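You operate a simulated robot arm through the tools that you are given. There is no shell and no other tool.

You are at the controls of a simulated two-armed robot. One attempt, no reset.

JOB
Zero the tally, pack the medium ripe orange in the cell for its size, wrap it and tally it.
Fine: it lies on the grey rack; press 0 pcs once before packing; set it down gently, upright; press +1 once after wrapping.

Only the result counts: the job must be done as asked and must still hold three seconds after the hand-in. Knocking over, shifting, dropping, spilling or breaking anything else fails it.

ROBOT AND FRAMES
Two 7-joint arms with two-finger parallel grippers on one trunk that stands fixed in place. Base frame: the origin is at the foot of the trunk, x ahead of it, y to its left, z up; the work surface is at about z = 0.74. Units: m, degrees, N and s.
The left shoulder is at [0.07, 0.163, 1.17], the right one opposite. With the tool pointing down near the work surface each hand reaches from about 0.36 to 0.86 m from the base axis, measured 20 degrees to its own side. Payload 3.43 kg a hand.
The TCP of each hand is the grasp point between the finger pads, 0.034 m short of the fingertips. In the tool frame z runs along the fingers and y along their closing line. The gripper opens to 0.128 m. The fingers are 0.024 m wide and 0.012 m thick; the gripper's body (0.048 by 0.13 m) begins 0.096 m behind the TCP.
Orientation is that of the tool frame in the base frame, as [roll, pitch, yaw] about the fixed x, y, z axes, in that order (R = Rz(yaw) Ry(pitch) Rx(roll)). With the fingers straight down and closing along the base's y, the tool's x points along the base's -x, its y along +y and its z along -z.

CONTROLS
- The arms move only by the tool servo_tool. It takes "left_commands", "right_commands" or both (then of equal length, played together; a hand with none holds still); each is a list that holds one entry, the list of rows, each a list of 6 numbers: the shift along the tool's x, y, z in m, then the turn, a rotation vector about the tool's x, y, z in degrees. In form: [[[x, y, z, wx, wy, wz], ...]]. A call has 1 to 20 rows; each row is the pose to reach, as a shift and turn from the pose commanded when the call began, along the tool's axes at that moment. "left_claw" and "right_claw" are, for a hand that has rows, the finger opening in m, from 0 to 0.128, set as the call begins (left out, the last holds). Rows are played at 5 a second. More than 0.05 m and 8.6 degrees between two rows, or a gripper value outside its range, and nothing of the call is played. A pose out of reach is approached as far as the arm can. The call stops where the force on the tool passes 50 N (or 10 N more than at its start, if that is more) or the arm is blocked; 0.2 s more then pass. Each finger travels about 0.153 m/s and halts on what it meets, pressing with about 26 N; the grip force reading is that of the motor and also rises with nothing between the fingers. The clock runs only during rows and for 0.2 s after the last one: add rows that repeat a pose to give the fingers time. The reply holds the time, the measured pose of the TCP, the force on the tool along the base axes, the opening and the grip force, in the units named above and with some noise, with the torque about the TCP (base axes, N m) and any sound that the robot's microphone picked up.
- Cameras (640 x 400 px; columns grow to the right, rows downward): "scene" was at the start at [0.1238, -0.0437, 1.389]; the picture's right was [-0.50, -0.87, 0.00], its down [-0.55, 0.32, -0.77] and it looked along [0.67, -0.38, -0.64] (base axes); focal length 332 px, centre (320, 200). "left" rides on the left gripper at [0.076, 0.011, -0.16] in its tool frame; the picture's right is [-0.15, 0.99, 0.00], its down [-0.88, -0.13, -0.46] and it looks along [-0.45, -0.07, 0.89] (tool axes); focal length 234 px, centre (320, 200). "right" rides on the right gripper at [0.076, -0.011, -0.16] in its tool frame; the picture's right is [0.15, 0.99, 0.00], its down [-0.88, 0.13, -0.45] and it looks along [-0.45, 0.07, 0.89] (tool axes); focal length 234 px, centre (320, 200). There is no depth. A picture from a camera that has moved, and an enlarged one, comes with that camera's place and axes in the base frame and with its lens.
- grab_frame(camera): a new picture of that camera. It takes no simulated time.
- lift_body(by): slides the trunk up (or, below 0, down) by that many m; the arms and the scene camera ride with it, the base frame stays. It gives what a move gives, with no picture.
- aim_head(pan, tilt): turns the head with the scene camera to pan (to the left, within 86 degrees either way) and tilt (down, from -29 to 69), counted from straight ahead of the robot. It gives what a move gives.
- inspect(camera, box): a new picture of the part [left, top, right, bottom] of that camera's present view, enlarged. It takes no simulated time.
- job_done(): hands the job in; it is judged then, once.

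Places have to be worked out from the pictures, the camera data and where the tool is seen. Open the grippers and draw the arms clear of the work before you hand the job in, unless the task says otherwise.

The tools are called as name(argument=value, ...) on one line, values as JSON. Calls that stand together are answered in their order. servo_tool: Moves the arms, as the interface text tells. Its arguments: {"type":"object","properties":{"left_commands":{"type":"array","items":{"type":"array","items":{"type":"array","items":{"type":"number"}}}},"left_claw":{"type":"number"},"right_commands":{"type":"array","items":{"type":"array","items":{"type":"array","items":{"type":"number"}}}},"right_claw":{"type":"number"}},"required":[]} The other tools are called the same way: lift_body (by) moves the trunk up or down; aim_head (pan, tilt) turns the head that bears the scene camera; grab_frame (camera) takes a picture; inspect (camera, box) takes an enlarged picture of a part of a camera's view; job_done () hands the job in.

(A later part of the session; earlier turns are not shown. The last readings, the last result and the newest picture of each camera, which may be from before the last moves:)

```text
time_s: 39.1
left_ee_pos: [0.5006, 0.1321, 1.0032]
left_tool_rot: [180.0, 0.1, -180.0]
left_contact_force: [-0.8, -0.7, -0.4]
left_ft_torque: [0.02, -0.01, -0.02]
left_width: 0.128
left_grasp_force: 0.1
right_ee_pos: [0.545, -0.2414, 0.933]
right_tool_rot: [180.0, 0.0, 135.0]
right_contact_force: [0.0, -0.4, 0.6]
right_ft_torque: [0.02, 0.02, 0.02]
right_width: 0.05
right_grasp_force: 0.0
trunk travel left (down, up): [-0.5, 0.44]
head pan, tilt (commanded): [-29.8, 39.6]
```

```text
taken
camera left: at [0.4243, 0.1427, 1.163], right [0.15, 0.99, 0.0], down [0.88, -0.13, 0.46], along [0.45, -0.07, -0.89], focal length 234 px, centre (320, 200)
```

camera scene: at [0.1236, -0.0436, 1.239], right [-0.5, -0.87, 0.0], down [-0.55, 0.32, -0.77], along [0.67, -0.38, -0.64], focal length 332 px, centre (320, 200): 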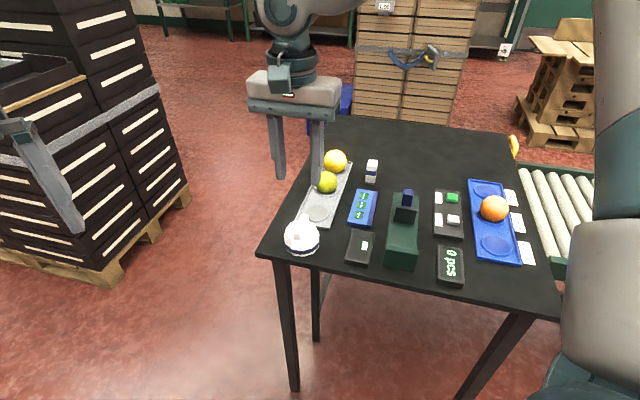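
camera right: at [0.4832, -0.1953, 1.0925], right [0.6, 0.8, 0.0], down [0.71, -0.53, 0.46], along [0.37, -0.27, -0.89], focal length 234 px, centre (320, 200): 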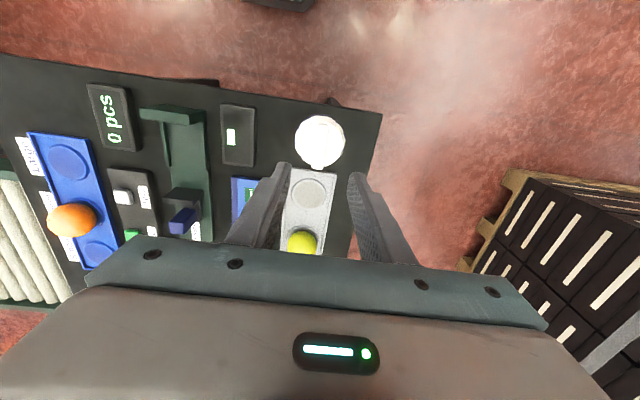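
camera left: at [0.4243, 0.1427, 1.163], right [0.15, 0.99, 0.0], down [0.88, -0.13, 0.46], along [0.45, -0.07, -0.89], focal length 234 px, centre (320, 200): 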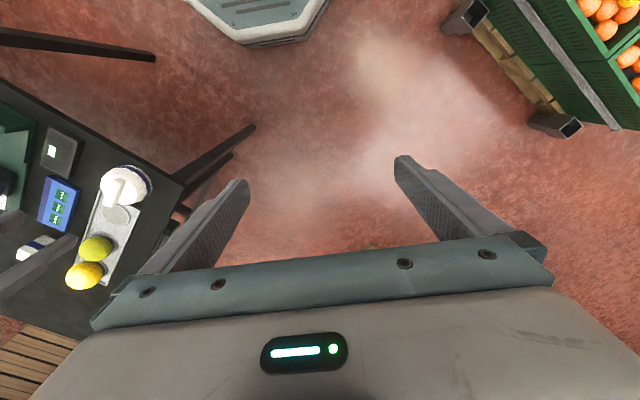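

I zoom into the cap from the right-hand, scene and left cameras to triangulate its handle and heights.

inspect(camera="right", box=[285, 105, 355, 185])

inspect(camera="scene", box=[275, 205, 330, 265])

inspect(camera="left", box=[90, 155, 160, 235])

```text
5.00 times, centred on (320, 145) of right
camera zoom: at [0.4832, -0.1953, 1.0925], right [0.6, 0.8, 0.0], down [0.71, -0.53, 0.46], along [0.37, -0.27, -0.89], focal length 1171 px, centre (320, 475)
```

zoom: 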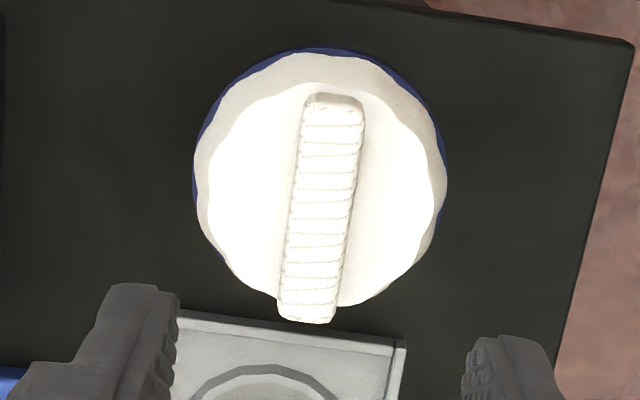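

```text
6.67 times, centred on (302, 235) of scene
camera zoom: at [0.1236, -0.0436, 1.239], right [-0.5, -0.87, 0.0], down [-0.55, 0.32, -0.77], along [0.67, -0.38, -0.64], focal length 2212 px, centre (437, -33)
```

zoom: 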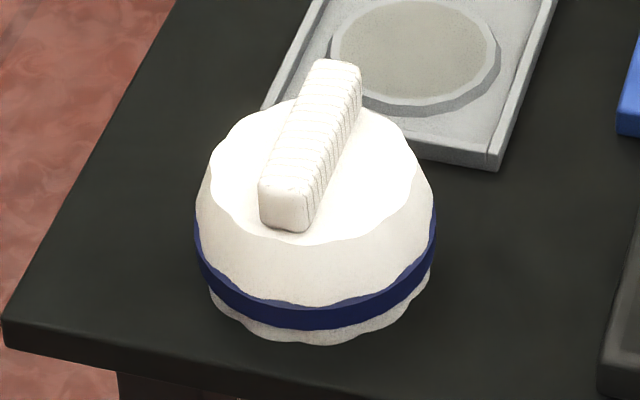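

```text
5.00 times, centred on (125, 195) of left
camera zoom: at [0.4243, 0.1427, 1.163], right [0.15, 0.99, 0.0], down [0.88, -0.13, 0.46], along [0.45, -0.07, -0.89], focal length 1171 px, centre (1295, 225)
```

zoom: 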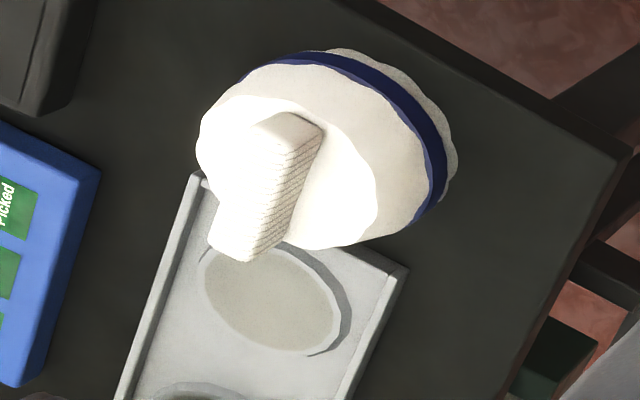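

Triangulation puts the handle top near z 0.797, about 16 mm wide and 14 mm tall, over a nearly flat cap top. Since my first grip near the tips slipped, I look closely at the shape of the finger pads before choosing the depth.

inspect(camera="scene", box=[240, 90, 350, 190])

inspect(camera="right", box=[210, 150, 430, 290])

inspect(camera="left", box=[130, 140, 320, 300])

```text
4.00 times, centred on (295, 140) of scene
camera zoom: at [0.1236, -0.0436, 1.239], right [-0.5, -0.87, 0.0], down [-0.55, 0.32, -0.77], along [0.67, -0.38, -0.64], focal length 1327 px, centre (420, 440)
```

zoom: 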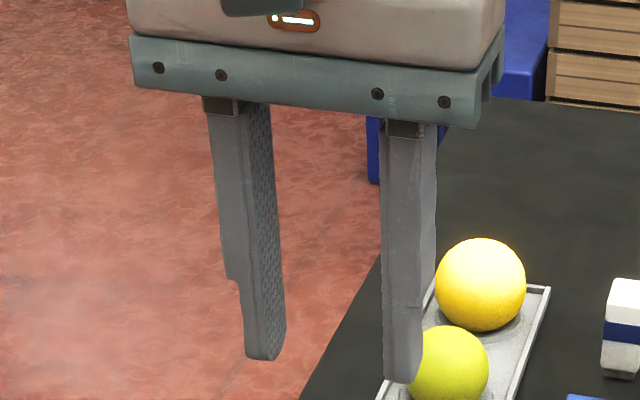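

```text
2.86 times, centred on (320, 220) of right
camera zoom: at [0.4832, -0.1953, 1.0925], right [0.6, 0.8, 0.0], down [0.71, -0.53, 0.46], along [0.37, -0.27, -0.89], focal length 669 px, centre (320, 143)
```

zoom: 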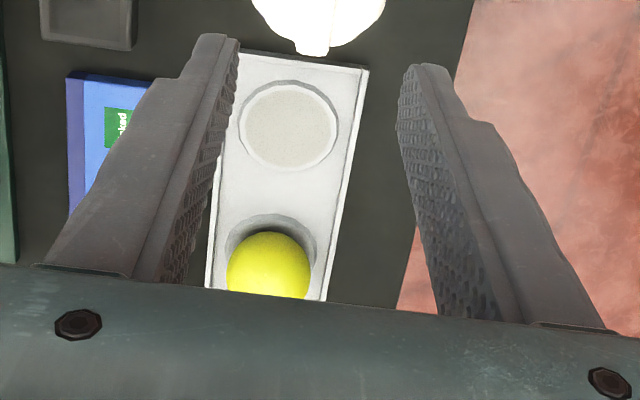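

```text
2.50 times, centred on (225, 220) of left
camera zoom: at [0.4243, 0.1427, 1.163], right [0.15, 0.99, 0.0], down [0.88, -0.13, 0.46], along [0.45, -0.07, -0.89], focal length 585 px, centre (558, 150)
```

zoom: 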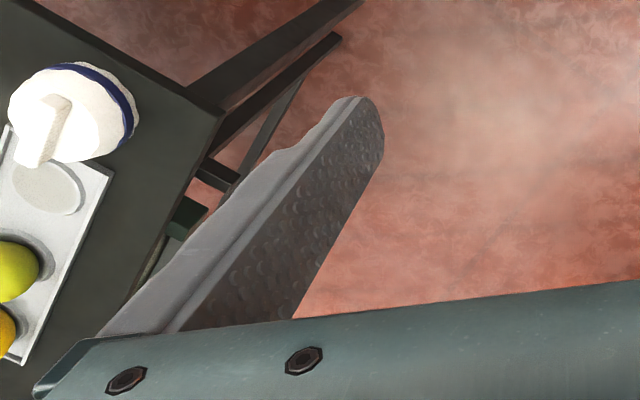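

The pads are flat and ribbed all the way to the tips, so a handle grip of about 12 mm overlap should do. The handle is centred under the hand within about 1 mm. I descend to TCP z 0.835 and look again.

servo_tool(right_commands=[[[0.0006, 0.0003, 0.025, 0, 0, 0], [0.0012, 0.0005, 0.055, 0, 0, 0], [0.0012, 0.0005, 0.08, 0, 0, 0], [0.0012, 0.0005, 0.098, 0, 0, 0], [0.0012, 0.0005, 0.098, 0, 0, 0]]], right_claw=0.05)

inspect(camera="right", box=[240, 100, 400, 250])

inspect(camera="scene", box=[250, 160, 350, 265])

inspect(camera="left", box=[60, 130, 180, 250])

```text
time_s: 40.4
left_ee_pos: [0.5005, 0.1309, 1.0023]
left_tool_rot: [-179.9, 0.1, 180.0]
left_contact_force: [-0.4, 0.4, 0.0]
left_ft_torque: [0.05, -0.01, 0.0]
left_width: 0.1279
left_grasp_force: 0.1
right_ee_pos: [0.5452, -0.24, 0.835]
right_tool_rot: [180.0, 0.0, 134.9]
right_contact_force: [1.1, -0.9, 0.3]
right_ft_torque: [-0.01, -0.01, 0.01]
right_width: 0.0504
right_grasp_force: 0.1
trunk travel left (down, up): [-0.5, 0.44]
head pan, tilt (commanded): [-29.8, 39.6]
```

```text
2.67 times, centred on (320, 175) of right
camera zoom: at [0.4826, -0.1933, 0.9943], right [0.6, 0.8, 0.0], down [0.71, -0.53, 0.46], along [0.37, -0.27, -0.89], focal length 624 px, centre (320, 267)
```

zoom: 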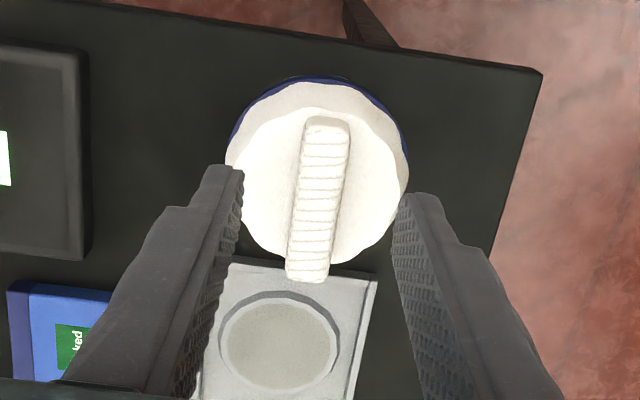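

```text
3.81 times, centred on (300, 212) of scene
camera zoom: at [0.1236, -0.0435, 1.239], right [-0.5, -0.87, 0.0], down [-0.55, 0.32, -0.77], along [0.67, -0.38, -0.64], focal length 1264 px, centre (396, 152)
```

zoom: 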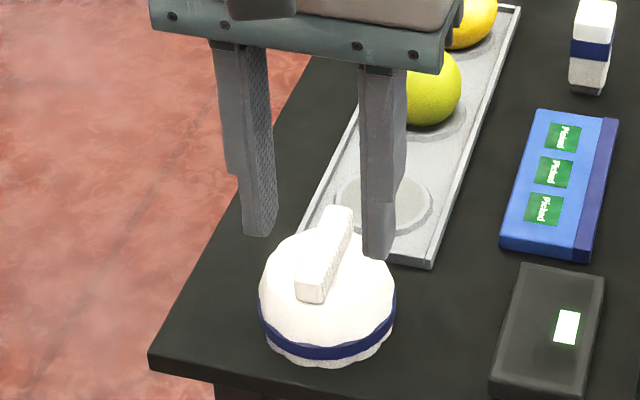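

```text
3.33 times, centred on (120, 190) of left
camera zoom: at [0.4243, 0.1428, 1.163], right [0.15, 0.99, 0.0], down [0.88, -0.13, 0.46], along [0.45, -0.07, -0.89], focal length 781 px, centre (987, 233)
```

zoom: 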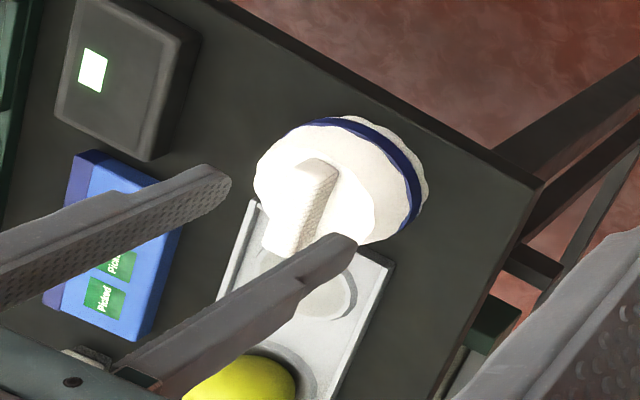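

In the scene view the fingertip midpoint now coincides with the handle's top centre, so the handle top is at about z 0.80. I go down 10 mm beside it with the fingers open and check for contact.

servo_tool(right_commands=[[[0, 0, 0.003, 0, 0, 0], [0, 0, 0.006, 0, 0, 0], [0, 0, 0.008, 0, 0, 0], [0, 0, 0.01, 0, 0, 0], [0, 0, 0.01, 0, 0, 0]]], right_claw=0.05)

inspect(camera="scene", box=[270, 190, 340, 265])

inspect(camera="left", box=[80, 140, 170, 230])

```text
time_s: 41.5
left_ee_pos: [0.5008, 0.1322, 1.0033]
left_tool_rot: [-180.0, 0.1, -180.0]
left_contact_force: [1.0, -0.6, 0.4]
left_ft_torque: [-0.01, 0.01, 0.01]
left_width: 0.1279
left_grasp_force: 0.0
right_ee_pos: [0.5463, -0.2402, 0.8252]
right_tool_rot: [179.9, 0.2, 134.9]
right_contact_force: [-0.7, 0.4, -0.6]
right_ft_torque: [0.02, 0.03, -0.01]
right_width: 0.05
right_grasp_force: 0.0
trunk travel left (down, up): [-0.5, 0.44]
head pan, tilt (commanded): [-29.8, 39.6]
```

```text
5.33 times, centred on (305, 228) of scene
camera zoom: at [0.1239, -0.0436, 1.239], right [-0.5, -0.87, 0.0], down [-0.55, 0.32, -0.77], along [0.67, -0.38, -0.64], focal length 1769 px, centre (400, 53)
```

zoom: 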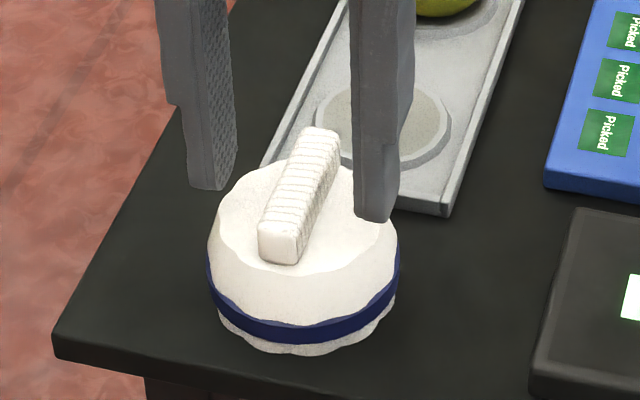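

```text
4.44 times, centred on (125, 185) of left
camera zoom: at [0.4246, 0.1427, 1.1628], right [0.15, 0.99, 0.0], down [0.88, -0.13, 0.46], along [0.45, -0.07, -0.89], focal length 1041 px, centre (1187, 267)
```

zoom: 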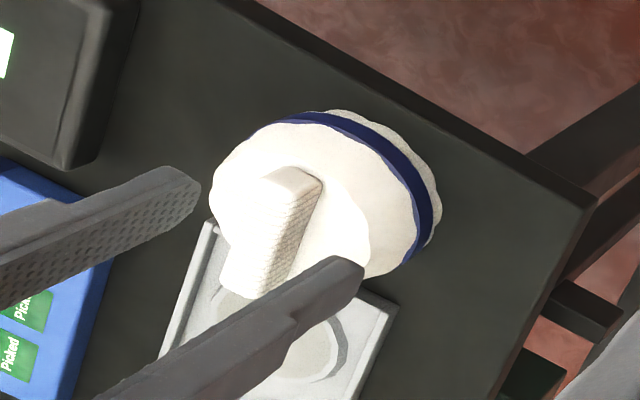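

The tips are still only about level with the handle's upper part. I narrow the opening to 0.034 m (about 9 mm clearance each side) and descend in mm steps until near the cap's top, feeling for contact.

servo_tool(right_commands=[[[0, 0, 0, 0, 0, 0], [0, 0, 0.001, 0, 0, 0], [0, 0, 0.002, 0, 0, 0], [0, 0, 0.003, 0, 0, 0], [0, 0, 0.004, 0, 0, 0], [0, 0, 0.004, 0, 0, 0]]], right_claw=0.034)

inspect(camera="scene", box=[270, 190, 340, 265])

inspect(camera="right", box=[260, 110, 380, 230])

inspect(camera="left", box=[90, 150, 160, 220])

```text
time_s: 43.0
left_ee_pos: [0.501, 0.1318, 1.0031]
left_tool_rot: [-180.0, 0.1, -180.0]
left_contact_force: [-0.5, 0.1, -0.2]
left_ft_torque: [0.03, 0.03, 0.02]
left_width: 0.1284
left_grasp_force: 0.1
right_ee_pos: [0.5446, -0.2393, 0.8204]
right_tool_rot: [-180.0, 0.1, 134.8]
right_contact_force: [0.1, 0.6, 0.2]
right_ft_torque: [0.03, -0.01, -0.01]
right_width: 0.0342
right_grasp_force: 0.1
trunk travel left (down, up): [-0.5, 0.44]
head pan, tilt (commanded): [-29.8, 39.6]
```

```text
5.33 times, centred on (305, 228) of scene
camera zoom: at [0.1239, -0.0436, 1.239], right [-0.5, -0.87, 0.0], down [-0.55, 0.32, -0.77], along [0.67, -0.38, -0.64], focal length 1769 px, centre (400, 53)
```

zoom: 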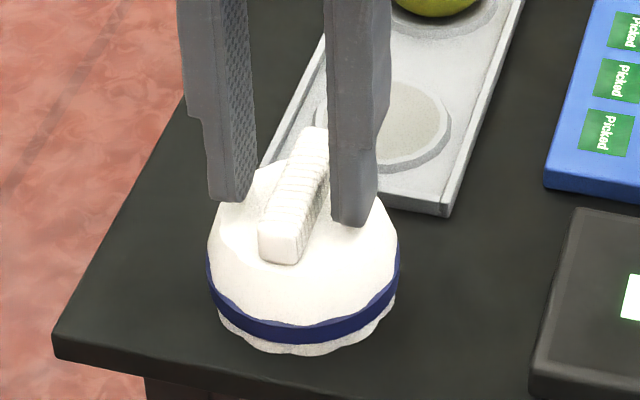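

```text
3.33 times, centred on (320, 170) of right
camera zoom: at [0.4833, -0.1934, 0.9803], right [0.6, 0.8, 0.0], down [0.71, -0.53, 0.46], along [0.37, -0.27, -0.89], focal length 781 px, centre (320, 300)
```

zoom: 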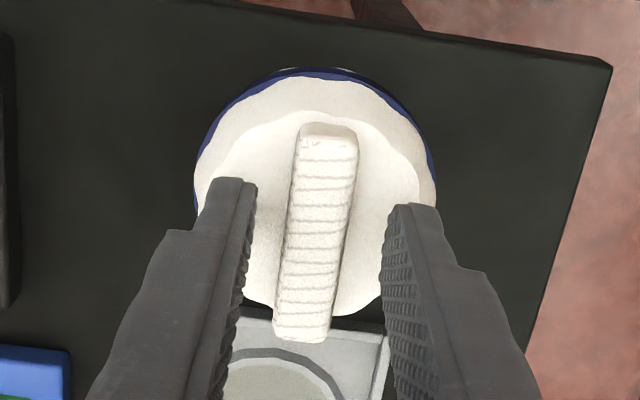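

```text
5.71 times, centred on (125, 185) of left
camera zoom: at [0.4246, 0.1427, 1.1629], right [0.15, 0.99, 0.0], down [0.88, -0.13, 0.46], along [0.45, -0.07, -0.89], focal length 1338 px, centre (1434, 286)
```

zoom: 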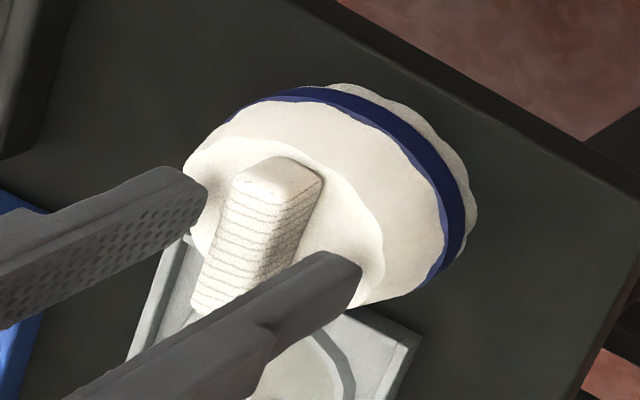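

The fingers now straddle the handle evenly and their shadows on the cap top show they are close to it. I go down 3 mm more in mm steps and check the force.

servo_tool(right_commands=[[[0, 0, 0.001, 0, 0, 0], [0, 0, 0.002, 0, 0, 0], [0, 0, 0.003, 0, 0, 0], [0, 0, 0.003, 0, 0, 0]]], right_claw=0.034)

inspect(camera="left", box=[90, 150, 160, 220])

inspect(camera="scene", box=[270, 190, 340, 265])

```text
time_s: 44.0
left_ee_pos: [0.5007, 0.1334, 1.0034]
left_tool_rot: [180.0, 0.1, 180.0]
left_contact_force: [-0.5, -0.9, 0.3]
left_ft_torque: [-0.02, -0.02, 0.01]
left_width: 0.128
left_grasp_force: 0.0
right_ee_pos: [0.545, -0.2397, 0.8189]
right_tool_rot: [180.0, -0.1, 134.9]
right_contact_force: [-0.6, -0.2, -0.7]
right_ft_torque: [0.02, -0.02, -0.03]
right_width: 0.0338
right_grasp_force: 0.1
trunk travel left (down, up): [-0.5, 0.44]
head pan, tilt (commanded): [-29.8, 39.6]
```

```text
5.71 times, centred on (125, 185) of left
camera zoom: at [0.4246, 0.1427, 1.1629], right [0.15, 0.99, 0.0], down [0.88, -0.13, 0.46], along [0.45, -0.07, -0.89], focal length 1338 px, centre (1434, 286)
```

zoom: 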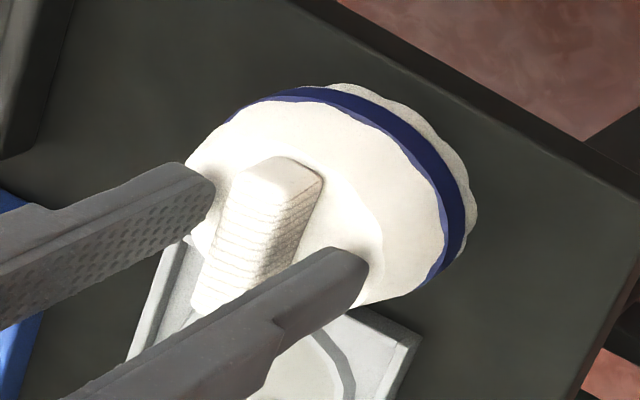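

```text
5.33 times, centred on (305, 228) of scene
camera zoom: at [0.1239, -0.0436, 1.239], right [-0.5, -0.87, 0.0], down [-0.55, 0.32, -0.77], along [0.67, -0.38, -0.64], focal length 1769 px, centre (400, 53)
```

zoom: 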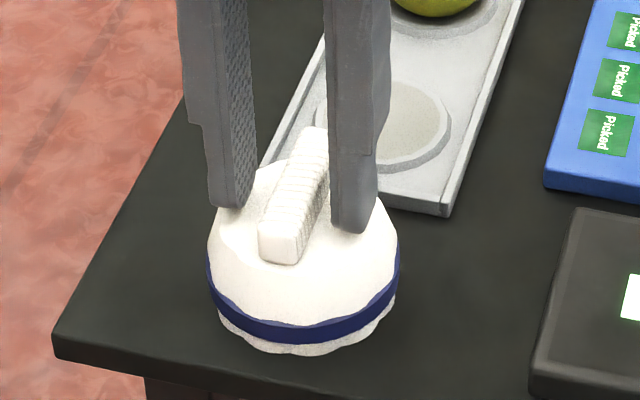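

No contact yet (tips about z 0.784). Two more single millimetres, then read again.

servo_tool(right_commands=[[[0, 0, 0.001, 0, 0, 0], [0, 0, 0.002, 0, 0, 0], [0, 0, 0.002, 0, 0, 0]]], right_claw=0.034)

inspect(camera="left", box=[90, 150, 160, 220])

```text
time_s: 44.8
left_ee_pos: [0.5017, 0.131, 1.0034]
left_tool_rot: [-180.0, 0.0, 180.0]
left_contact_force: [0.3, -0.7, 0.3]
left_ft_torque: [0.0, -0.01, 0.01]
left_width: 0.1281
left_grasp_force: 0.1
right_ee_pos: [0.545, -0.2395, 0.8162]
right_tool_rot: [-179.9, 0.1, 134.9]
right_contact_force: [0.0, 0.0, -0.3]
right_ft_torque: [-0.01, 0.01, 0.0]
right_width: 0.0339
right_grasp_force: 0.1
trunk travel left (down, up): [-0.5, 0.44]
head pan, tilt (commanded): [-29.8, 39.6]
```

```text
5.71 times, centred on (125, 185) of left
camera zoom: at [0.4246, 0.1427, 1.1629], right [0.15, 0.99, 0.0], down [0.88, -0.13, 0.46], along [0.45, -0.07, -0.89], focal length 1338 px, centre (1434, 286)
```

zoom: 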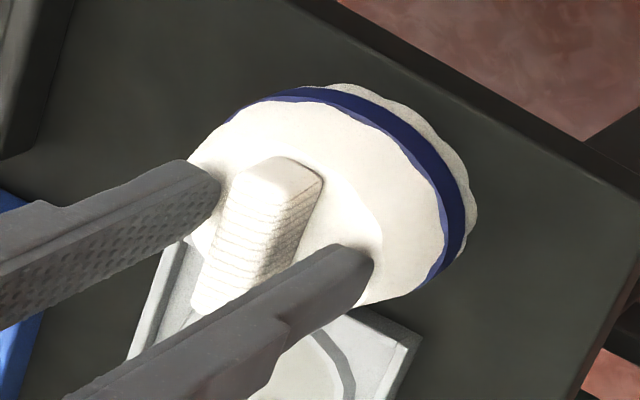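

Still no contact with the tips at about z 0.782, giving over 12 mm of overlap with the handle. I close on the handle and hold.

servo_tool(right_commands=[[[0, 0, 0, 0, 0, 0], [0, 0, 0, 0, 0, 0], [0, 0, 0, 0, 0, 0]]], right_claw=0.0)

inspect(camera="left", box=[90, 150, 160, 220])

inspect(camera="scene", box=[270, 190, 340, 265])

inspect(camera="right", box=[260, 110, 380, 230])

```text
time_s: 45.5
left_ee_pos: [0.5017, 0.1321, 1.0029]
left_tool_rot: [-180.0, 0.0, 180.0]
left_contact_force: [0.0, -0.1, -0.3]
left_ft_torque: [-0.01, -0.04, -0.02]
left_width: 0.1279
left_grasp_force: 0.0
right_ee_pos: [0.5451, -0.2398, 0.8153]
right_tool_rot: [-180.0, -0.1, 134.9]
right_contact_force: [-0.8, -0.5, -0.9]
right_ft_torque: [-0.01, 0.04, 0.03]
right_width: 0.0144
right_grasp_force: 26.0
trunk travel left (down, up): [-0.5, 0.44]
head pan, tilt (commanded): [-29.8, 39.6]
```

```text
5.71 times, centred on (125, 185) of left
camera zoom: at [0.4246, 0.1427, 1.1628], right [0.15, 0.99, 0.0], down [0.88, -0.13, 0.46], along [0.45, -0.07, -0.89], focal length 1338 px, centre (1434, 286)
```

zoom: 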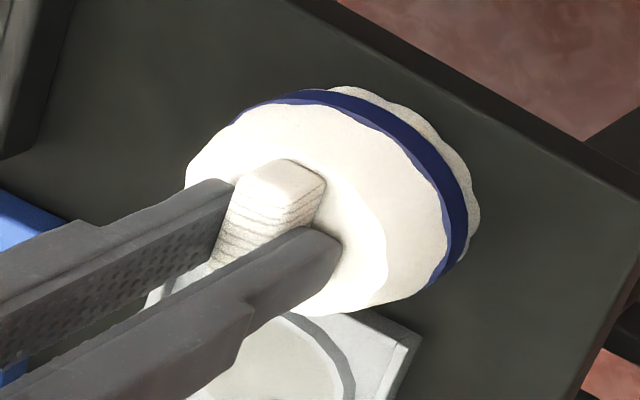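

```text
5.33 times, centred on (305, 228) of scene
camera zoom: at [0.1239, -0.0436, 1.2389], right [-0.5, -0.87, 0.0], down [-0.55, 0.32, -0.77], along [0.67, -0.38, -0.64], focal length 1769 px, centre (400, 53)
```

zoom: 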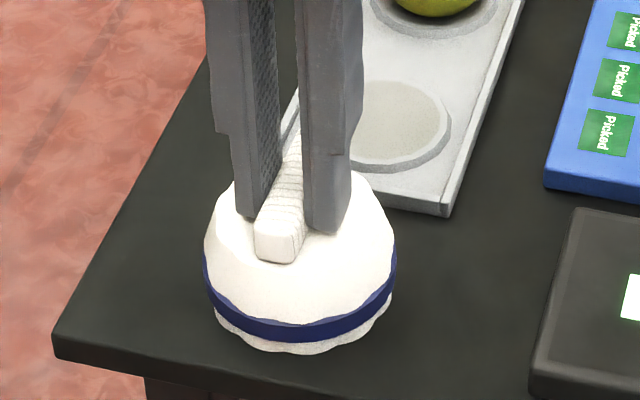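

```text
3.33 times, centred on (320, 170) of right
camera zoom: at [0.4833, -0.1933, 0.9752], right [0.6, 0.8, 0.0], down [0.71, -0.53, 0.46], along [0.37, -0.27, -0.89], focal length 781 px, centre (320, 300)
```

zoom: 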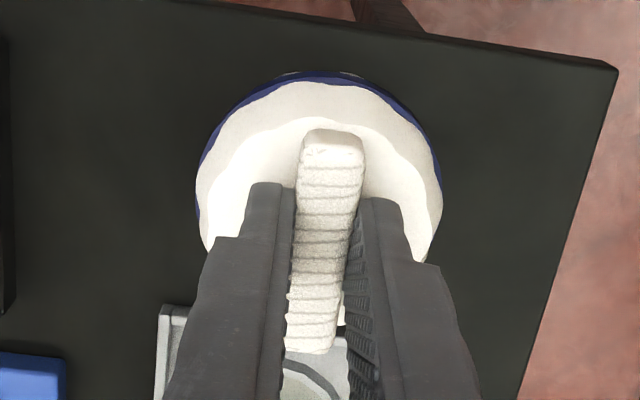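

The handle is gripped at 14.4 mm width, centred within about 2–3 mm along tool x. I lift slowly by 10 mm and check that the cap comes along level.

servo_tool(right_commands=[[[0, 0, -0.001, 0, 0, 0], [0, 0, -0.002, 0, 0, 0], [0, 0, -0.003, 0, 0, 0], [0, 0, -0.004, 0, 0, 0], [0, 0, -0.006, 0, 0, 0], [0, 0, -0.008, 0, 0, 0], [0, 0, -0.01, 0, 0, 0], [0, 0, -0.01, 0, 0, 0]]], right_claw=0.0)

inspect(camera="scene", box=[270, 190, 340, 265])

inspect(camera="left", box=[90, 150, 160, 220])

```text
time_s: 47.4
left_ee_pos: [0.5007, 0.1315, 1.0024]
left_tool_rot: [180.0, 0.0, -179.9]
left_contact_force: [-0.5, 0.1, -0.9]
left_ft_torque: [0.01, -0.03, 0.04]
left_width: 0.128
left_grasp_force: 0.1
right_ee_pos: [0.5463, -0.2404, 0.8266]
right_tool_rot: [179.9, 0.1, 135.0]
right_contact_force: [0.1, -0.1, -1.2]
right_ft_torque: [0.02, 0.01, 0.01]
right_width: 0.0143
right_grasp_force: 26.1
trunk travel left (down, up): [-0.5, 0.44]
head pan, tilt (commanded): [-29.8, 39.6]
```

```text
5.33 times, centred on (305, 228) of scene
camera zoom: at [0.124, -0.0436, 1.2389], right [-0.5, -0.87, 0.0], down [-0.55, 0.32, -0.77], along [0.67, -0.38, -0.64], focal length 1769 px, centre (400, 53)
```

zoom: 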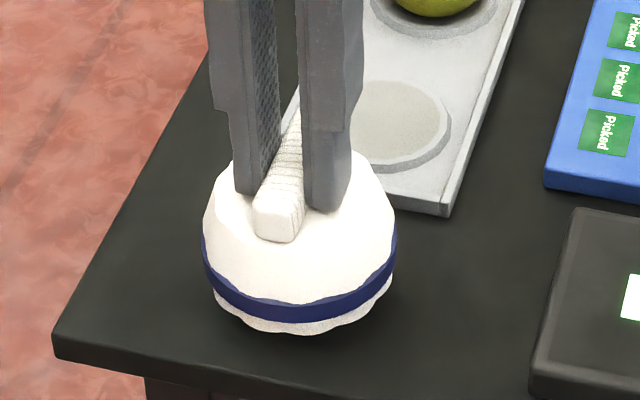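

```text
5.71 times, centred on (125, 185) of left
camera zoom: at [0.4246, 0.1427, 1.1628], right [0.15, 0.99, 0.0], down [0.88, -0.13, 0.46], along [0.45, -0.07, -0.89], focal length 1338 px, centre (1434, 286)
```

zoom: 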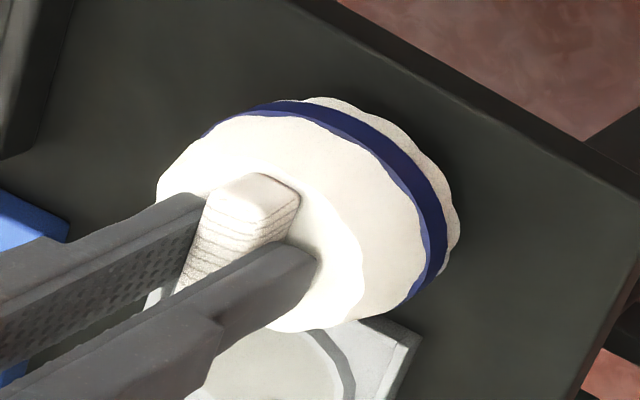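

The cap hangs level in the hand (about 1 N). I continue the lift gently to TCP z about 0.945, so its rim will clear everything.

servo_tool(right_commands=[[[0, 0, -0.004, 0, 0, 0], [0, 0, -0.01, 0, 0, 0], [0, 0, -0.018, 0, 0, 0], [0, 0, -0.028, 0, 0, 0], [0, 0, -0.04, 0, 0, 0], [0, 0, -0.053, 0, 0, 0], [0, 0, -0.066, 0, 0, 0], [0, 0, -0.079, 0, 0, 0], [0, 0, -0.092, 0, 0, 0], [0, 0, -0.104, 0, 0, 0], [0, 0, -0.113, 0, 0, 0], [0, 0, -0.118, 0, 0, 0], [0, 0, -0.118, 0, 0, 0]]], right_claw=0.0)

grab_frame(camera="scene")

grab_frame(camera="left")

inspect(camera="right", box=[240, 100, 400, 260])

```text
time_s: 50.1
left_ee_pos: [0.5017, 0.1325, 1.0027]
left_tool_rot: [-179.9, 0.0, 180.0]
left_contact_force: [-0.1, -0.5, 0.0]
left_ft_torque: [0.0, -0.01, 0.01]
left_width: 0.128
left_grasp_force: 0.0
right_ee_pos: [0.546, -0.2398, 0.9447]
right_tool_rot: [-180.0, 0.1, 135.0]
right_contact_force: [0.8, -0.8, 0.4]
right_ft_torque: [-0.01, -0.01, -0.02]
right_width: 0.0143
right_grasp_force: 26.1
trunk travel left (down, up): [-0.5, 0.44]
head pan, tilt (commanded): [-29.8, 39.6]
```

```text
taken
camera scene: at [0.124, -0.0436, 1.2389], right [-0.5, -0.87, 0.0], down [-0.55, 0.32, -0.77], along [0.67, -0.38, -0.64], focal length 332 px, centre (320, 200)
```

scene: 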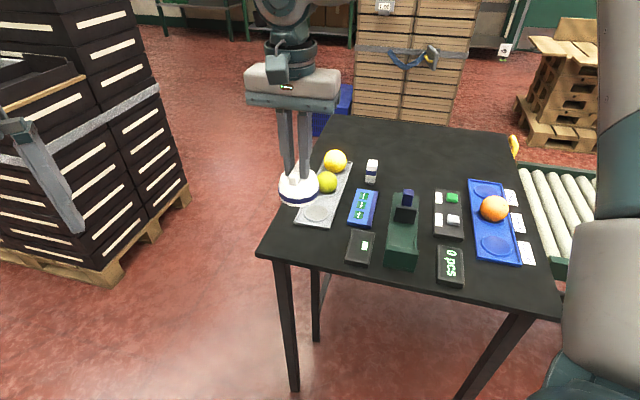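

```text
taken
camera left: at [0.4246, 0.1427, 1.1628], right [0.15, 0.99, 0.0], down [0.88, -0.13, 0.46], along [0.45, -0.07, -0.89], focal length 234 px, centre (320, 200)
```

left: 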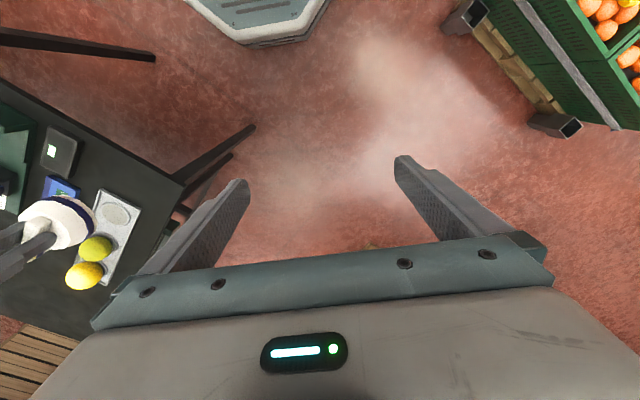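

```text
2.50 times, centred on (320, 180) of right
camera zoom: at [0.4833, -0.1937, 1.1034], right [0.6, 0.8, 0.0], down [0.71, -0.53, 0.46], along [0.37, -0.27, -0.89], focal length 585 px, centre (320, 250)
```

zoom: 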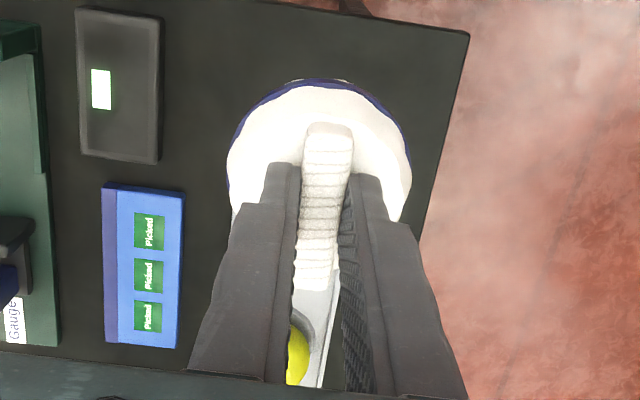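

The cap is held firmly and nothing else moved. I carry it level toward the orange, aiming its centre at (0.405, -0.639), with the rim about 7 cm above the orange's top.

servo_tool(right_commands=[[[-0.004, -0.009, 0, 0, 0, 0], [-0.013, -0.027, 0, 0, 0, 0], [-0.025, -0.053, 0, 0, 0, 0], [-0.04, -0.085, 0, 0, 0, 0], [-0.056, -0.118, 0, 0, 0, 0], [-0.072, -0.151, 0, 0, 0, 0], [-0.088, -0.184, 0, 0, 0, 0], [-0.103, -0.217, 0, 0, 0, 0], [-0.118, -0.25, 0, 0, 0, 0], [-0.134, -0.283, 0, 0, 0, 0], [-0.149, -0.315, 0, 0, 0, 0], [-0.162, -0.342, 0, 0, 0, 0], [-0.172, -0.363, 0, 0, 0, 0], [-0.178, -0.376, 0, 0, 0, 0], [-0.1806, -0.3814, 0, 0, 0, 0], [-0.1806, -0.3814, 0, 0, 0, 0]]], right_claw=0.0)

grab_frame(camera="scene")

grab_frame(camera="right")

```text
time_s: 53.5
left_ee_pos: [0.5008, 0.1323, 1.0044]
left_tool_rot: [180.0, 0.1, -180.0]
left_contact_force: [0.2, -0.5, 0.0]
left_ft_torque: [-0.01, 0.01, 0.0]
left_width: 0.128
left_grasp_force: 0.0
right_ee_pos: [0.4034, -0.6369, 0.9451]
right_tool_rot: [-179.9, 0.1, 134.9]
right_contact_force: [-0.4, 0.0, 0.1]
right_ft_torque: [0.01, 0.0, 0.0]
right_width: 0.0141
right_grasp_force: 26.4
trunk travel left (down, up): [-0.5, 0.44]
head pan, tilt (commanded): [-29.8, 39.6]
```

```text
taken
camera scene: at [0.1239, -0.0437, 1.2389], right [-0.5, -0.87, 0.0], down [-0.55, 0.32, -0.77], along [0.67, -0.38, -0.64], focal length 332 px, centre (320, 200)
```

scene: 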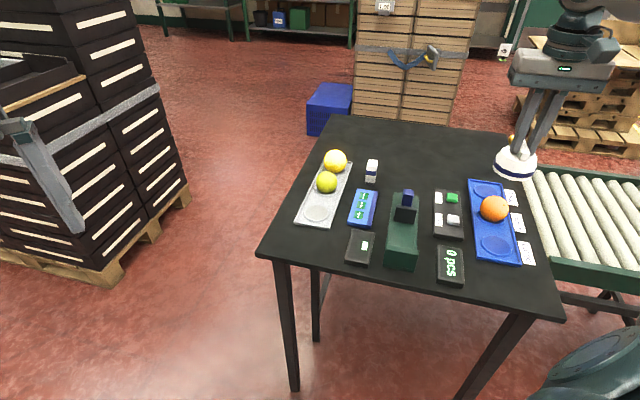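

```text
taken
camera right: at [0.3403, -0.5904, 1.1036], right [0.6, 0.8, 0.0], down [0.71, -0.53, 0.46], along [0.37, -0.27, -0.89], focal length 234 px, centre (320, 200)
```

right: 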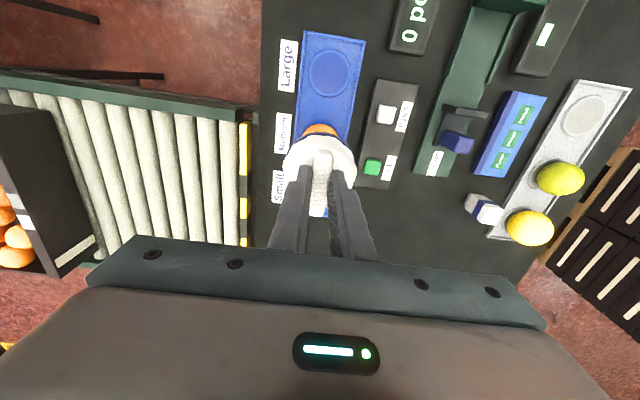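

The cap hovers over the orange. I zoom to check the alignment of cap and orange from both cameras.

inspect(camera="right", box=[260, 100, 380, 230])

inspect(camera="scene", box=[460, 110, 560, 240])

```text
3.08 times, centred on (320, 165) of right
camera zoom: at [0.3403, -0.5904, 1.1036], right [0.6, 0.8, 0.0], down [0.71, -0.53, 0.46], along [0.37, -0.27, -0.89], focal length 720 px, centre (320, 308)
```

zoom: 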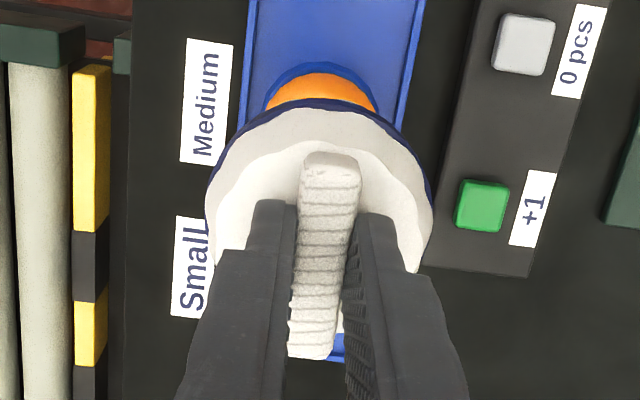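

```text
3.08 times, centred on (510, 175) of scene
camera zoom: at [0.1239, -0.0437, 1.2389], right [-0.5, -0.87, 0.0], down [-0.55, 0.32, -0.77], along [0.67, -0.38, -0.64], focal length 1021 px, centre (-265, 277)
```

zoom: 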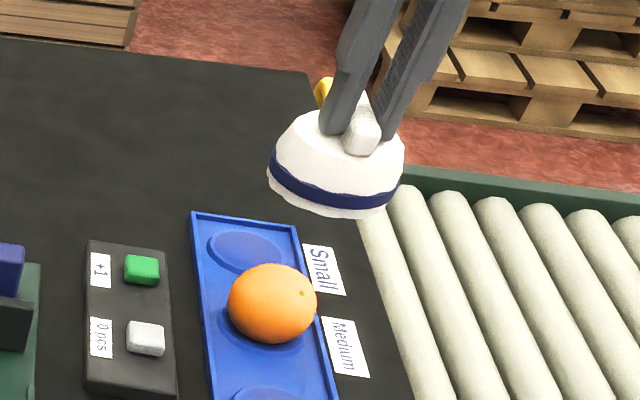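

Cap and orange centres agree within about 1.5 mm; I correct that along tool x and come down to TCP z 0.885, where the rim is still about 1 cm above the orange's top.

servo_tool(right_commands=[[[-0.0005, 0, 0.008, 0, 0, 0], [-0.001, 0, 0.02, 0, 0, 0], [-0.0015, 0.0003, 0.033, 0, 0, 0], [-0.0015, 0.0003, 0.045, 0, 0, 0], [-0.0015, 0.0003, 0.055, 0, 0, 0], [-0.0015, 0.0003, 0.06, 0, 0, 0], [-0.0015, 0.0003, 0.06, 0, 0, 0]]], right_claw=0.0)

inspect(camera="right", box=[260, 100, 380, 230])

inspect(camera="scene", box=[460, 130, 560, 250])

```text
time_s: 55.1
left_ee_pos: [0.5008, 0.1323, 1.0032]
left_tool_rot: [179.9, 0.1, 180.0]
left_contact_force: [0.4, 0.2, -0.6]
left_ft_torque: [0.02, -0.01, 0.02]
left_width: 0.1283
left_grasp_force: 0.2
right_ee_pos: [0.4039, -0.6378, 0.8839]
right_tool_rot: [179.9, 0.0, 134.9]
right_contact_force: [0.7, -0.8, 0.7]
right_ft_torque: [-0.02, 0.01, -0.04]
right_width: 0.0145
right_grasp_force: 26.4
trunk travel left (down, up): [-0.5, 0.44]
head pan, tilt (commanded): [-29.8, 39.6]
```

```text
3.08 times, centred on (320, 165) of right
camera zoom: at [0.342, -0.5911, 1.0431], right [0.6, 0.8, 0.0], down [0.71, -0.53, 0.46], along [0.37, -0.27, -0.89], focal length 720 px, centre (320, 308)
```

zoom: 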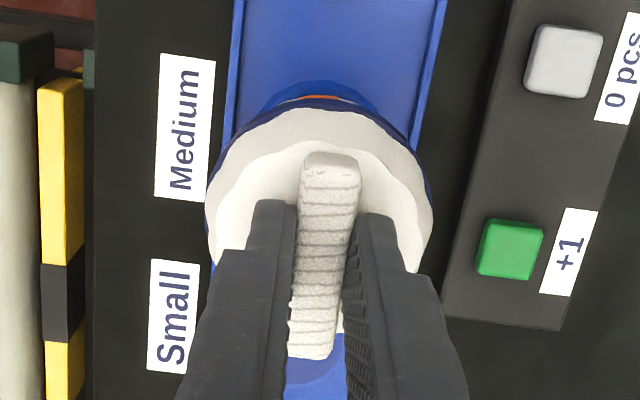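

```text
3.33 times, centred on (510, 190) of scene
camera zoom: at [0.1238, -0.0436, 1.239], right [-0.5, -0.87, 0.0], down [-0.55, 0.32, -0.77], along [0.67, -0.38, -0.64], focal length 1106 px, centre (-313, 233)
```

zoom: 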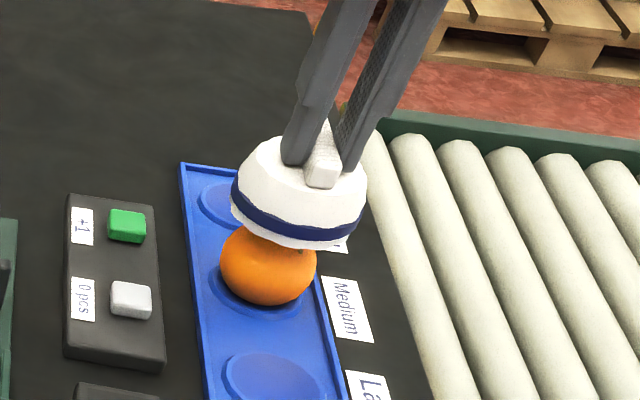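

The rim is just above the orange and both views agree with a coaxial placement. I lower in small steps to TCP z 0.862 and read the force.

servo_tool(right_commands=[[[0, 0, 0.003, 0, 0, 0], [0, 0, 0.007, 0, 0, 0], [0, 0, 0.011, 0, 0, 0], [0, 0, 0.015, 0, 0, 0], [0, 0, 0.019, 0, 0, 0], [0, 0, 0.022, 0, 0, 0], [0, 0, 0.022, 0, 0, 0]]], right_claw=0.0)

inspect(camera="scene", box=[460, 140, 550, 250])

inspect(camera="right", box=[260, 100, 380, 230])

```text
time_s: 56.8
left_ee_pos: [0.5004, 0.1316, 1.0039]
left_tool_rot: [179.9, 0.0, -180.0]
left_contact_force: [0.3, -0.2, -1.0]
left_ft_torque: [-0.01, -0.02, -0.02]
left_width: 0.1278
left_grasp_force: 0.1
right_ee_pos: [0.4046, -0.6381, 0.8618]
right_tool_rot: [180.0, 0.2, 134.9]
right_contact_force: [0.7, 0.8, -0.6]
right_ft_torque: [-0.01, -0.02, 0.0]
right_width: 0.0143
right_grasp_force: 26.3
trunk travel left (down, up): [-0.5, 0.44]
head pan, tilt (commanded): [-29.8, 39.6]
```

```text
3.64 times, centred on (505, 195) of scene
camera zoom: at [0.1238, -0.0436, 1.239], right [-0.5, -0.87, 0.0], down [-0.55, 0.32, -0.77], along [0.67, -0.38, -0.64], focal length 1206 px, centre (-353, 218)
```

zoom: 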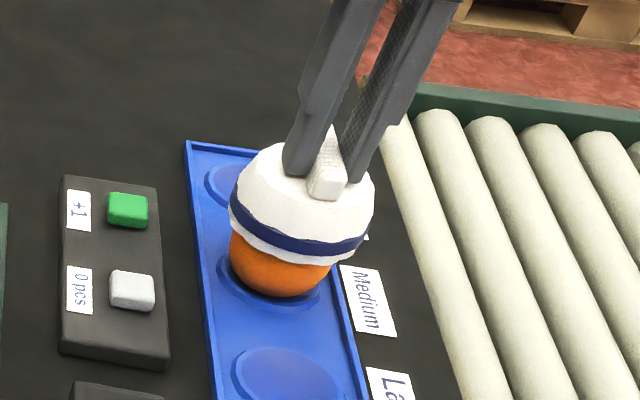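

```text
3.08 times, centred on (320, 165) of right
camera zoom: at [0.3421, -0.5917, 1.0212], right [0.6, 0.8, 0.0], down [0.71, -0.53, 0.46], along [0.37, -0.27, -0.89], focal length 720 px, centre (320, 308)
```

zoom: 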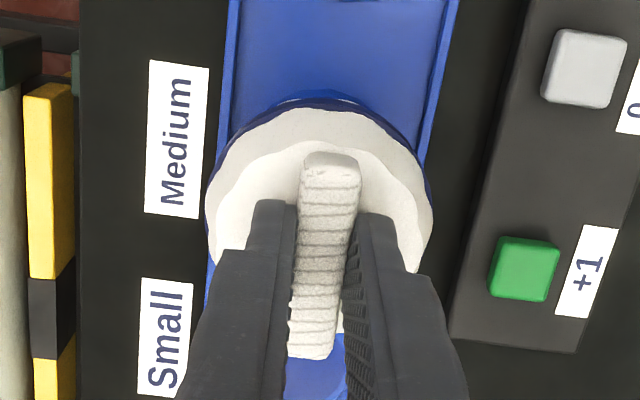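

No contact and the cap is slipping over the orange's upper part. I continue down in 3 mm steps to TCP z 0.845 and read the force.

servo_tool(right_commands=[[[0, 0, 0.003, 0, 0, 0], [0, 0, 0.006, 0, 0, 0], [0, 0, 0.009, 0, 0, 0], [0, 0, 0.012, 0, 0, 0], [0, 0, 0.015, 0, 0, 0], [0, 0, 0.017, 0, 0, 0], [0, 0, 0.017, 0, 0, 0]]], right_claw=0.0)

inspect(camera="scene", box=[460, 140, 550, 250])

```text
time_s: 58.4
left_ee_pos: [0.5013, 0.1327, 1.0035]
left_tool_rot: [179.9, 0.0, 180.0]
left_contact_force: [0.1, -0.8, 0.9]
left_ft_torque: [-0.02, 0.01, -0.01]
left_width: 0.1284
left_grasp_force: 0.1
right_ee_pos: [0.4044, -0.6388, 0.846]
right_tool_rot: [-179.9, 0.0, 134.8]
right_contact_force: [-0.3, -0.1, -0.7]
right_ft_torque: [0.03, -0.02, 0.03]
right_width: 0.0141
right_grasp_force: 25.8
trunk travel left (down, up): [-0.5, 0.44]
head pan, tilt (commanded): [-29.8, 39.6]
```

```text
3.64 times, centred on (505, 195) of scene
camera zoom: at [0.1238, -0.0437, 1.239], right [-0.5, -0.87, 0.0], down [-0.55, 0.32, -0.77], along [0.67, -0.38, -0.64], focal length 1206 px, centre (-353, 218)
```

zoom: 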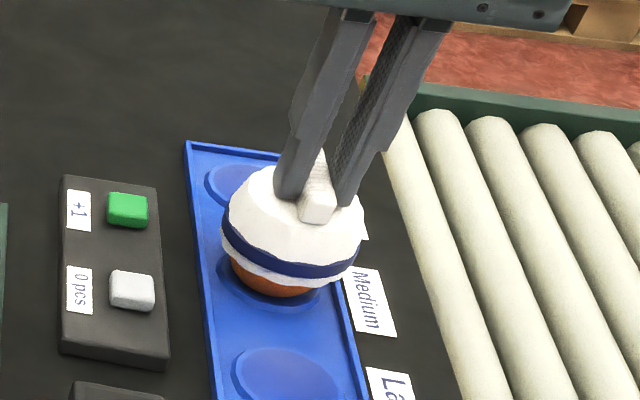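

Still free at TCP z 0.846, rim about at the orange's equator. I continue in 1–2 mm steps to 0.838.

servo_tool(right_commands=[[[0, 0, 0.002, 0, 0, 0], [0, 0, 0.004, 0, 0, 0], [0, 0, 0.006, 0, 0, 0], [0, 0, 0.007, 0, 0, 0], [0, 0, 0.007, 0, 0, 0]]], right_claw=0.0)

```text
time_s: 59.5
left_ee_pos: [0.5002, 0.1317, 1.0034]
left_tool_rot: [180.0, 0.0, 179.9]
left_contact_force: [-0.2, -0.3, 0.3]
left_ft_torque: [-0.04, 0.0, -0.02]
left_width: 0.1276
left_grasp_force: 0.1
right_ee_pos: [0.4046, -0.6373, 0.8381]
right_tool_rot: [-179.8, 0.1, 134.8]
right_contact_force: [1.3, -0.4, -0.2]
right_ft_torque: [0.0, 0.0, -0.02]
right_width: 0.0143
right_grasp_force: 26.2
trunk travel left (down, up): [-0.5, 0.44]
head pan, tilt (commanded): [-29.8, 39.6]
```

No clear contact (-0.2 N). I go on in single millimetres, 3 mm at a time.

servo_tool(right_commands=[[[0, 0, 0.001, 0, 0, 0], [0, 0, 0.002, 0, 0, 0], [0, 0, 0.003, 0, 0, 0], [0, 0, 0.003, 0, 0, 0]]], right_claw=0.0)

inspect(camera="scene", box=[460, 140, 550, 250])

```text
time_s: 60.5
left_ee_pos: [0.5009, 0.1322, 1.0036]
left_tool_rot: [-180.0, 0.0, 180.0]
left_contact_force: [-0.6, 0.6, 0.1]
left_ft_torque: [-0.02, -0.02, -0.01]
left_width: 0.128
left_grasp_force: 0.2
right_ee_pos: [0.4035, -0.638, 0.835]
right_tool_rot: [179.9, 0.0, 135.0]
right_contact_force: [-0.1, 0.1, 0.1]
right_ft_torque: [-0.01, -0.01, 0.02]
right_width: 0.0144
right_grasp_force: 25.7
trunk travel left (down, up): [-0.5, 0.44]
head pan, tilt (commanded): [-29.8, 39.6]
```

```text
3.64 times, centred on (505, 195) of scene
camera zoom: at [0.1238, -0.0437, 1.239], right [-0.5, -0.87, 0.0], down [-0.55, 0.32, -0.77], along [0.67, -0.38, -0.64], focal length 1206 px, centre (-353, 218)
```

zoom: 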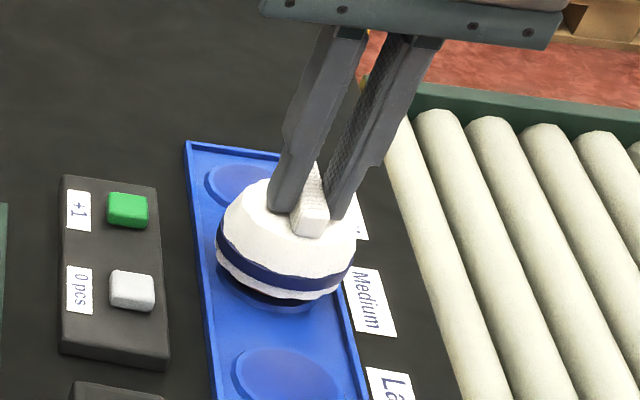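

The cap already covers nearly the whole orange. I continue 2 mm and read the force again.

servo_tool(right_commands=[[[0, 0, 0.001, 0, 0, 0], [0, 0, 0.002, 0, 0, 0], [0, 0, 0.002, 0, 0, 0]]], right_claw=0.0)

```text
time_s: 61.4
left_ee_pos: [0.5009, 0.1325, 1.0034]
left_tool_rot: [180.0, 0.0, -180.0]
left_contact_force: [0.2, 1.5, -0.1]
left_ft_torque: [-0.02, 0.01, 0.03]
left_width: 0.1278
left_grasp_force: 0.0
right_ee_pos: [0.4034, -0.6374, 0.8349]
right_tool_rot: [-180.0, 0.1, 134.9]
right_contact_force: [0.6, -1.4, 5.4]
right_ft_torque: [-0.02, -0.04, -0.01]
right_width: 0.0145
right_grasp_force: 25.9
trunk travel left (down, up): [-0.5, 0.44]
head pan, tilt (commanded): [-29.8, 39.6]
```

Upward force of about 6 N: the cap now rests on the orange, covering it nearly to the tray. I ease off 1 mm to relax the force and look closely.

servo_tool(right_commands=[[[0, 0, -0.0008, 0, 0, 0], [0, 0, -0.0012, 0, 0, 0], [0, 0, -0.0012, 0, 0, 0]]], right_claw=0.0)

inspect(camera="scene", box=[470, 160, 540, 240])

inspect(camera="right", box=[240, 90, 400, 250])

```text
time_s: 62.1
left_ee_pos: [0.5011, 0.1318, 1.0033]
left_tool_rot: [179.9, 0.0, 180.0]
left_contact_force: [0.2, 0.2, 1.0]
left_ft_torque: [0.0, -0.02, 0.01]
left_width: 0.128
left_grasp_force: 0.1
right_ee_pos: [0.4046, -0.6373, 0.8354]
right_tool_rot: [-180.0, 0.0, 134.9]
right_contact_force: [-0.5, -0.6, 1.4]
right_ft_torque: [-0.01, 0.0, -0.01]
right_width: 0.0145
right_grasp_force: 26.0
trunk travel left (down, up): [-0.5, 0.44]
head pan, tilt (commanded): [-29.8, 39.6]
```

```text
5.00 times, centred on (505, 200) of scene
camera zoom: at [0.1237, -0.0435, 1.2389], right [-0.5, -0.87, 0.0], down [-0.55, 0.32, -0.77], along [0.67, -0.38, -0.64], focal length 1659 px, centre (-605, 200)
```

zoom: 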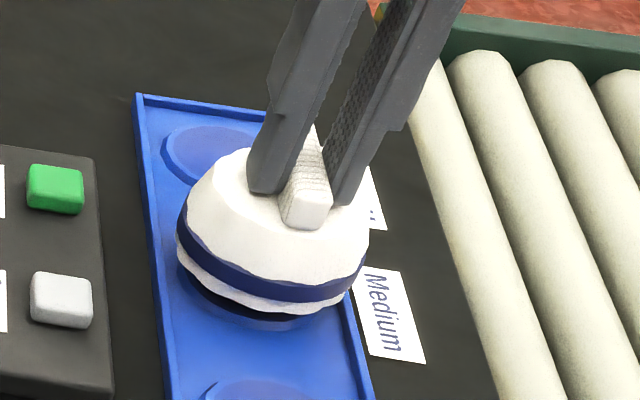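

```text
2.50 times, centred on (320, 170) of right
camera zoom: at [0.3419, -0.5916, 0.9935], right [0.6, 0.8, 0.0], down [0.71, -0.53, 0.46], along [0.37, -0.27, -0.89], focal length 585 px, centre (320, 275)
```

zoom: 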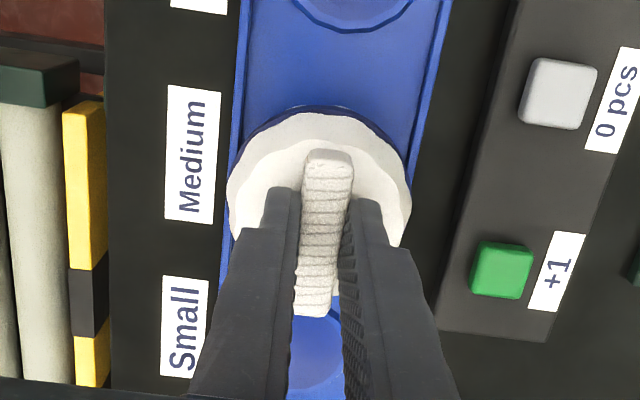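

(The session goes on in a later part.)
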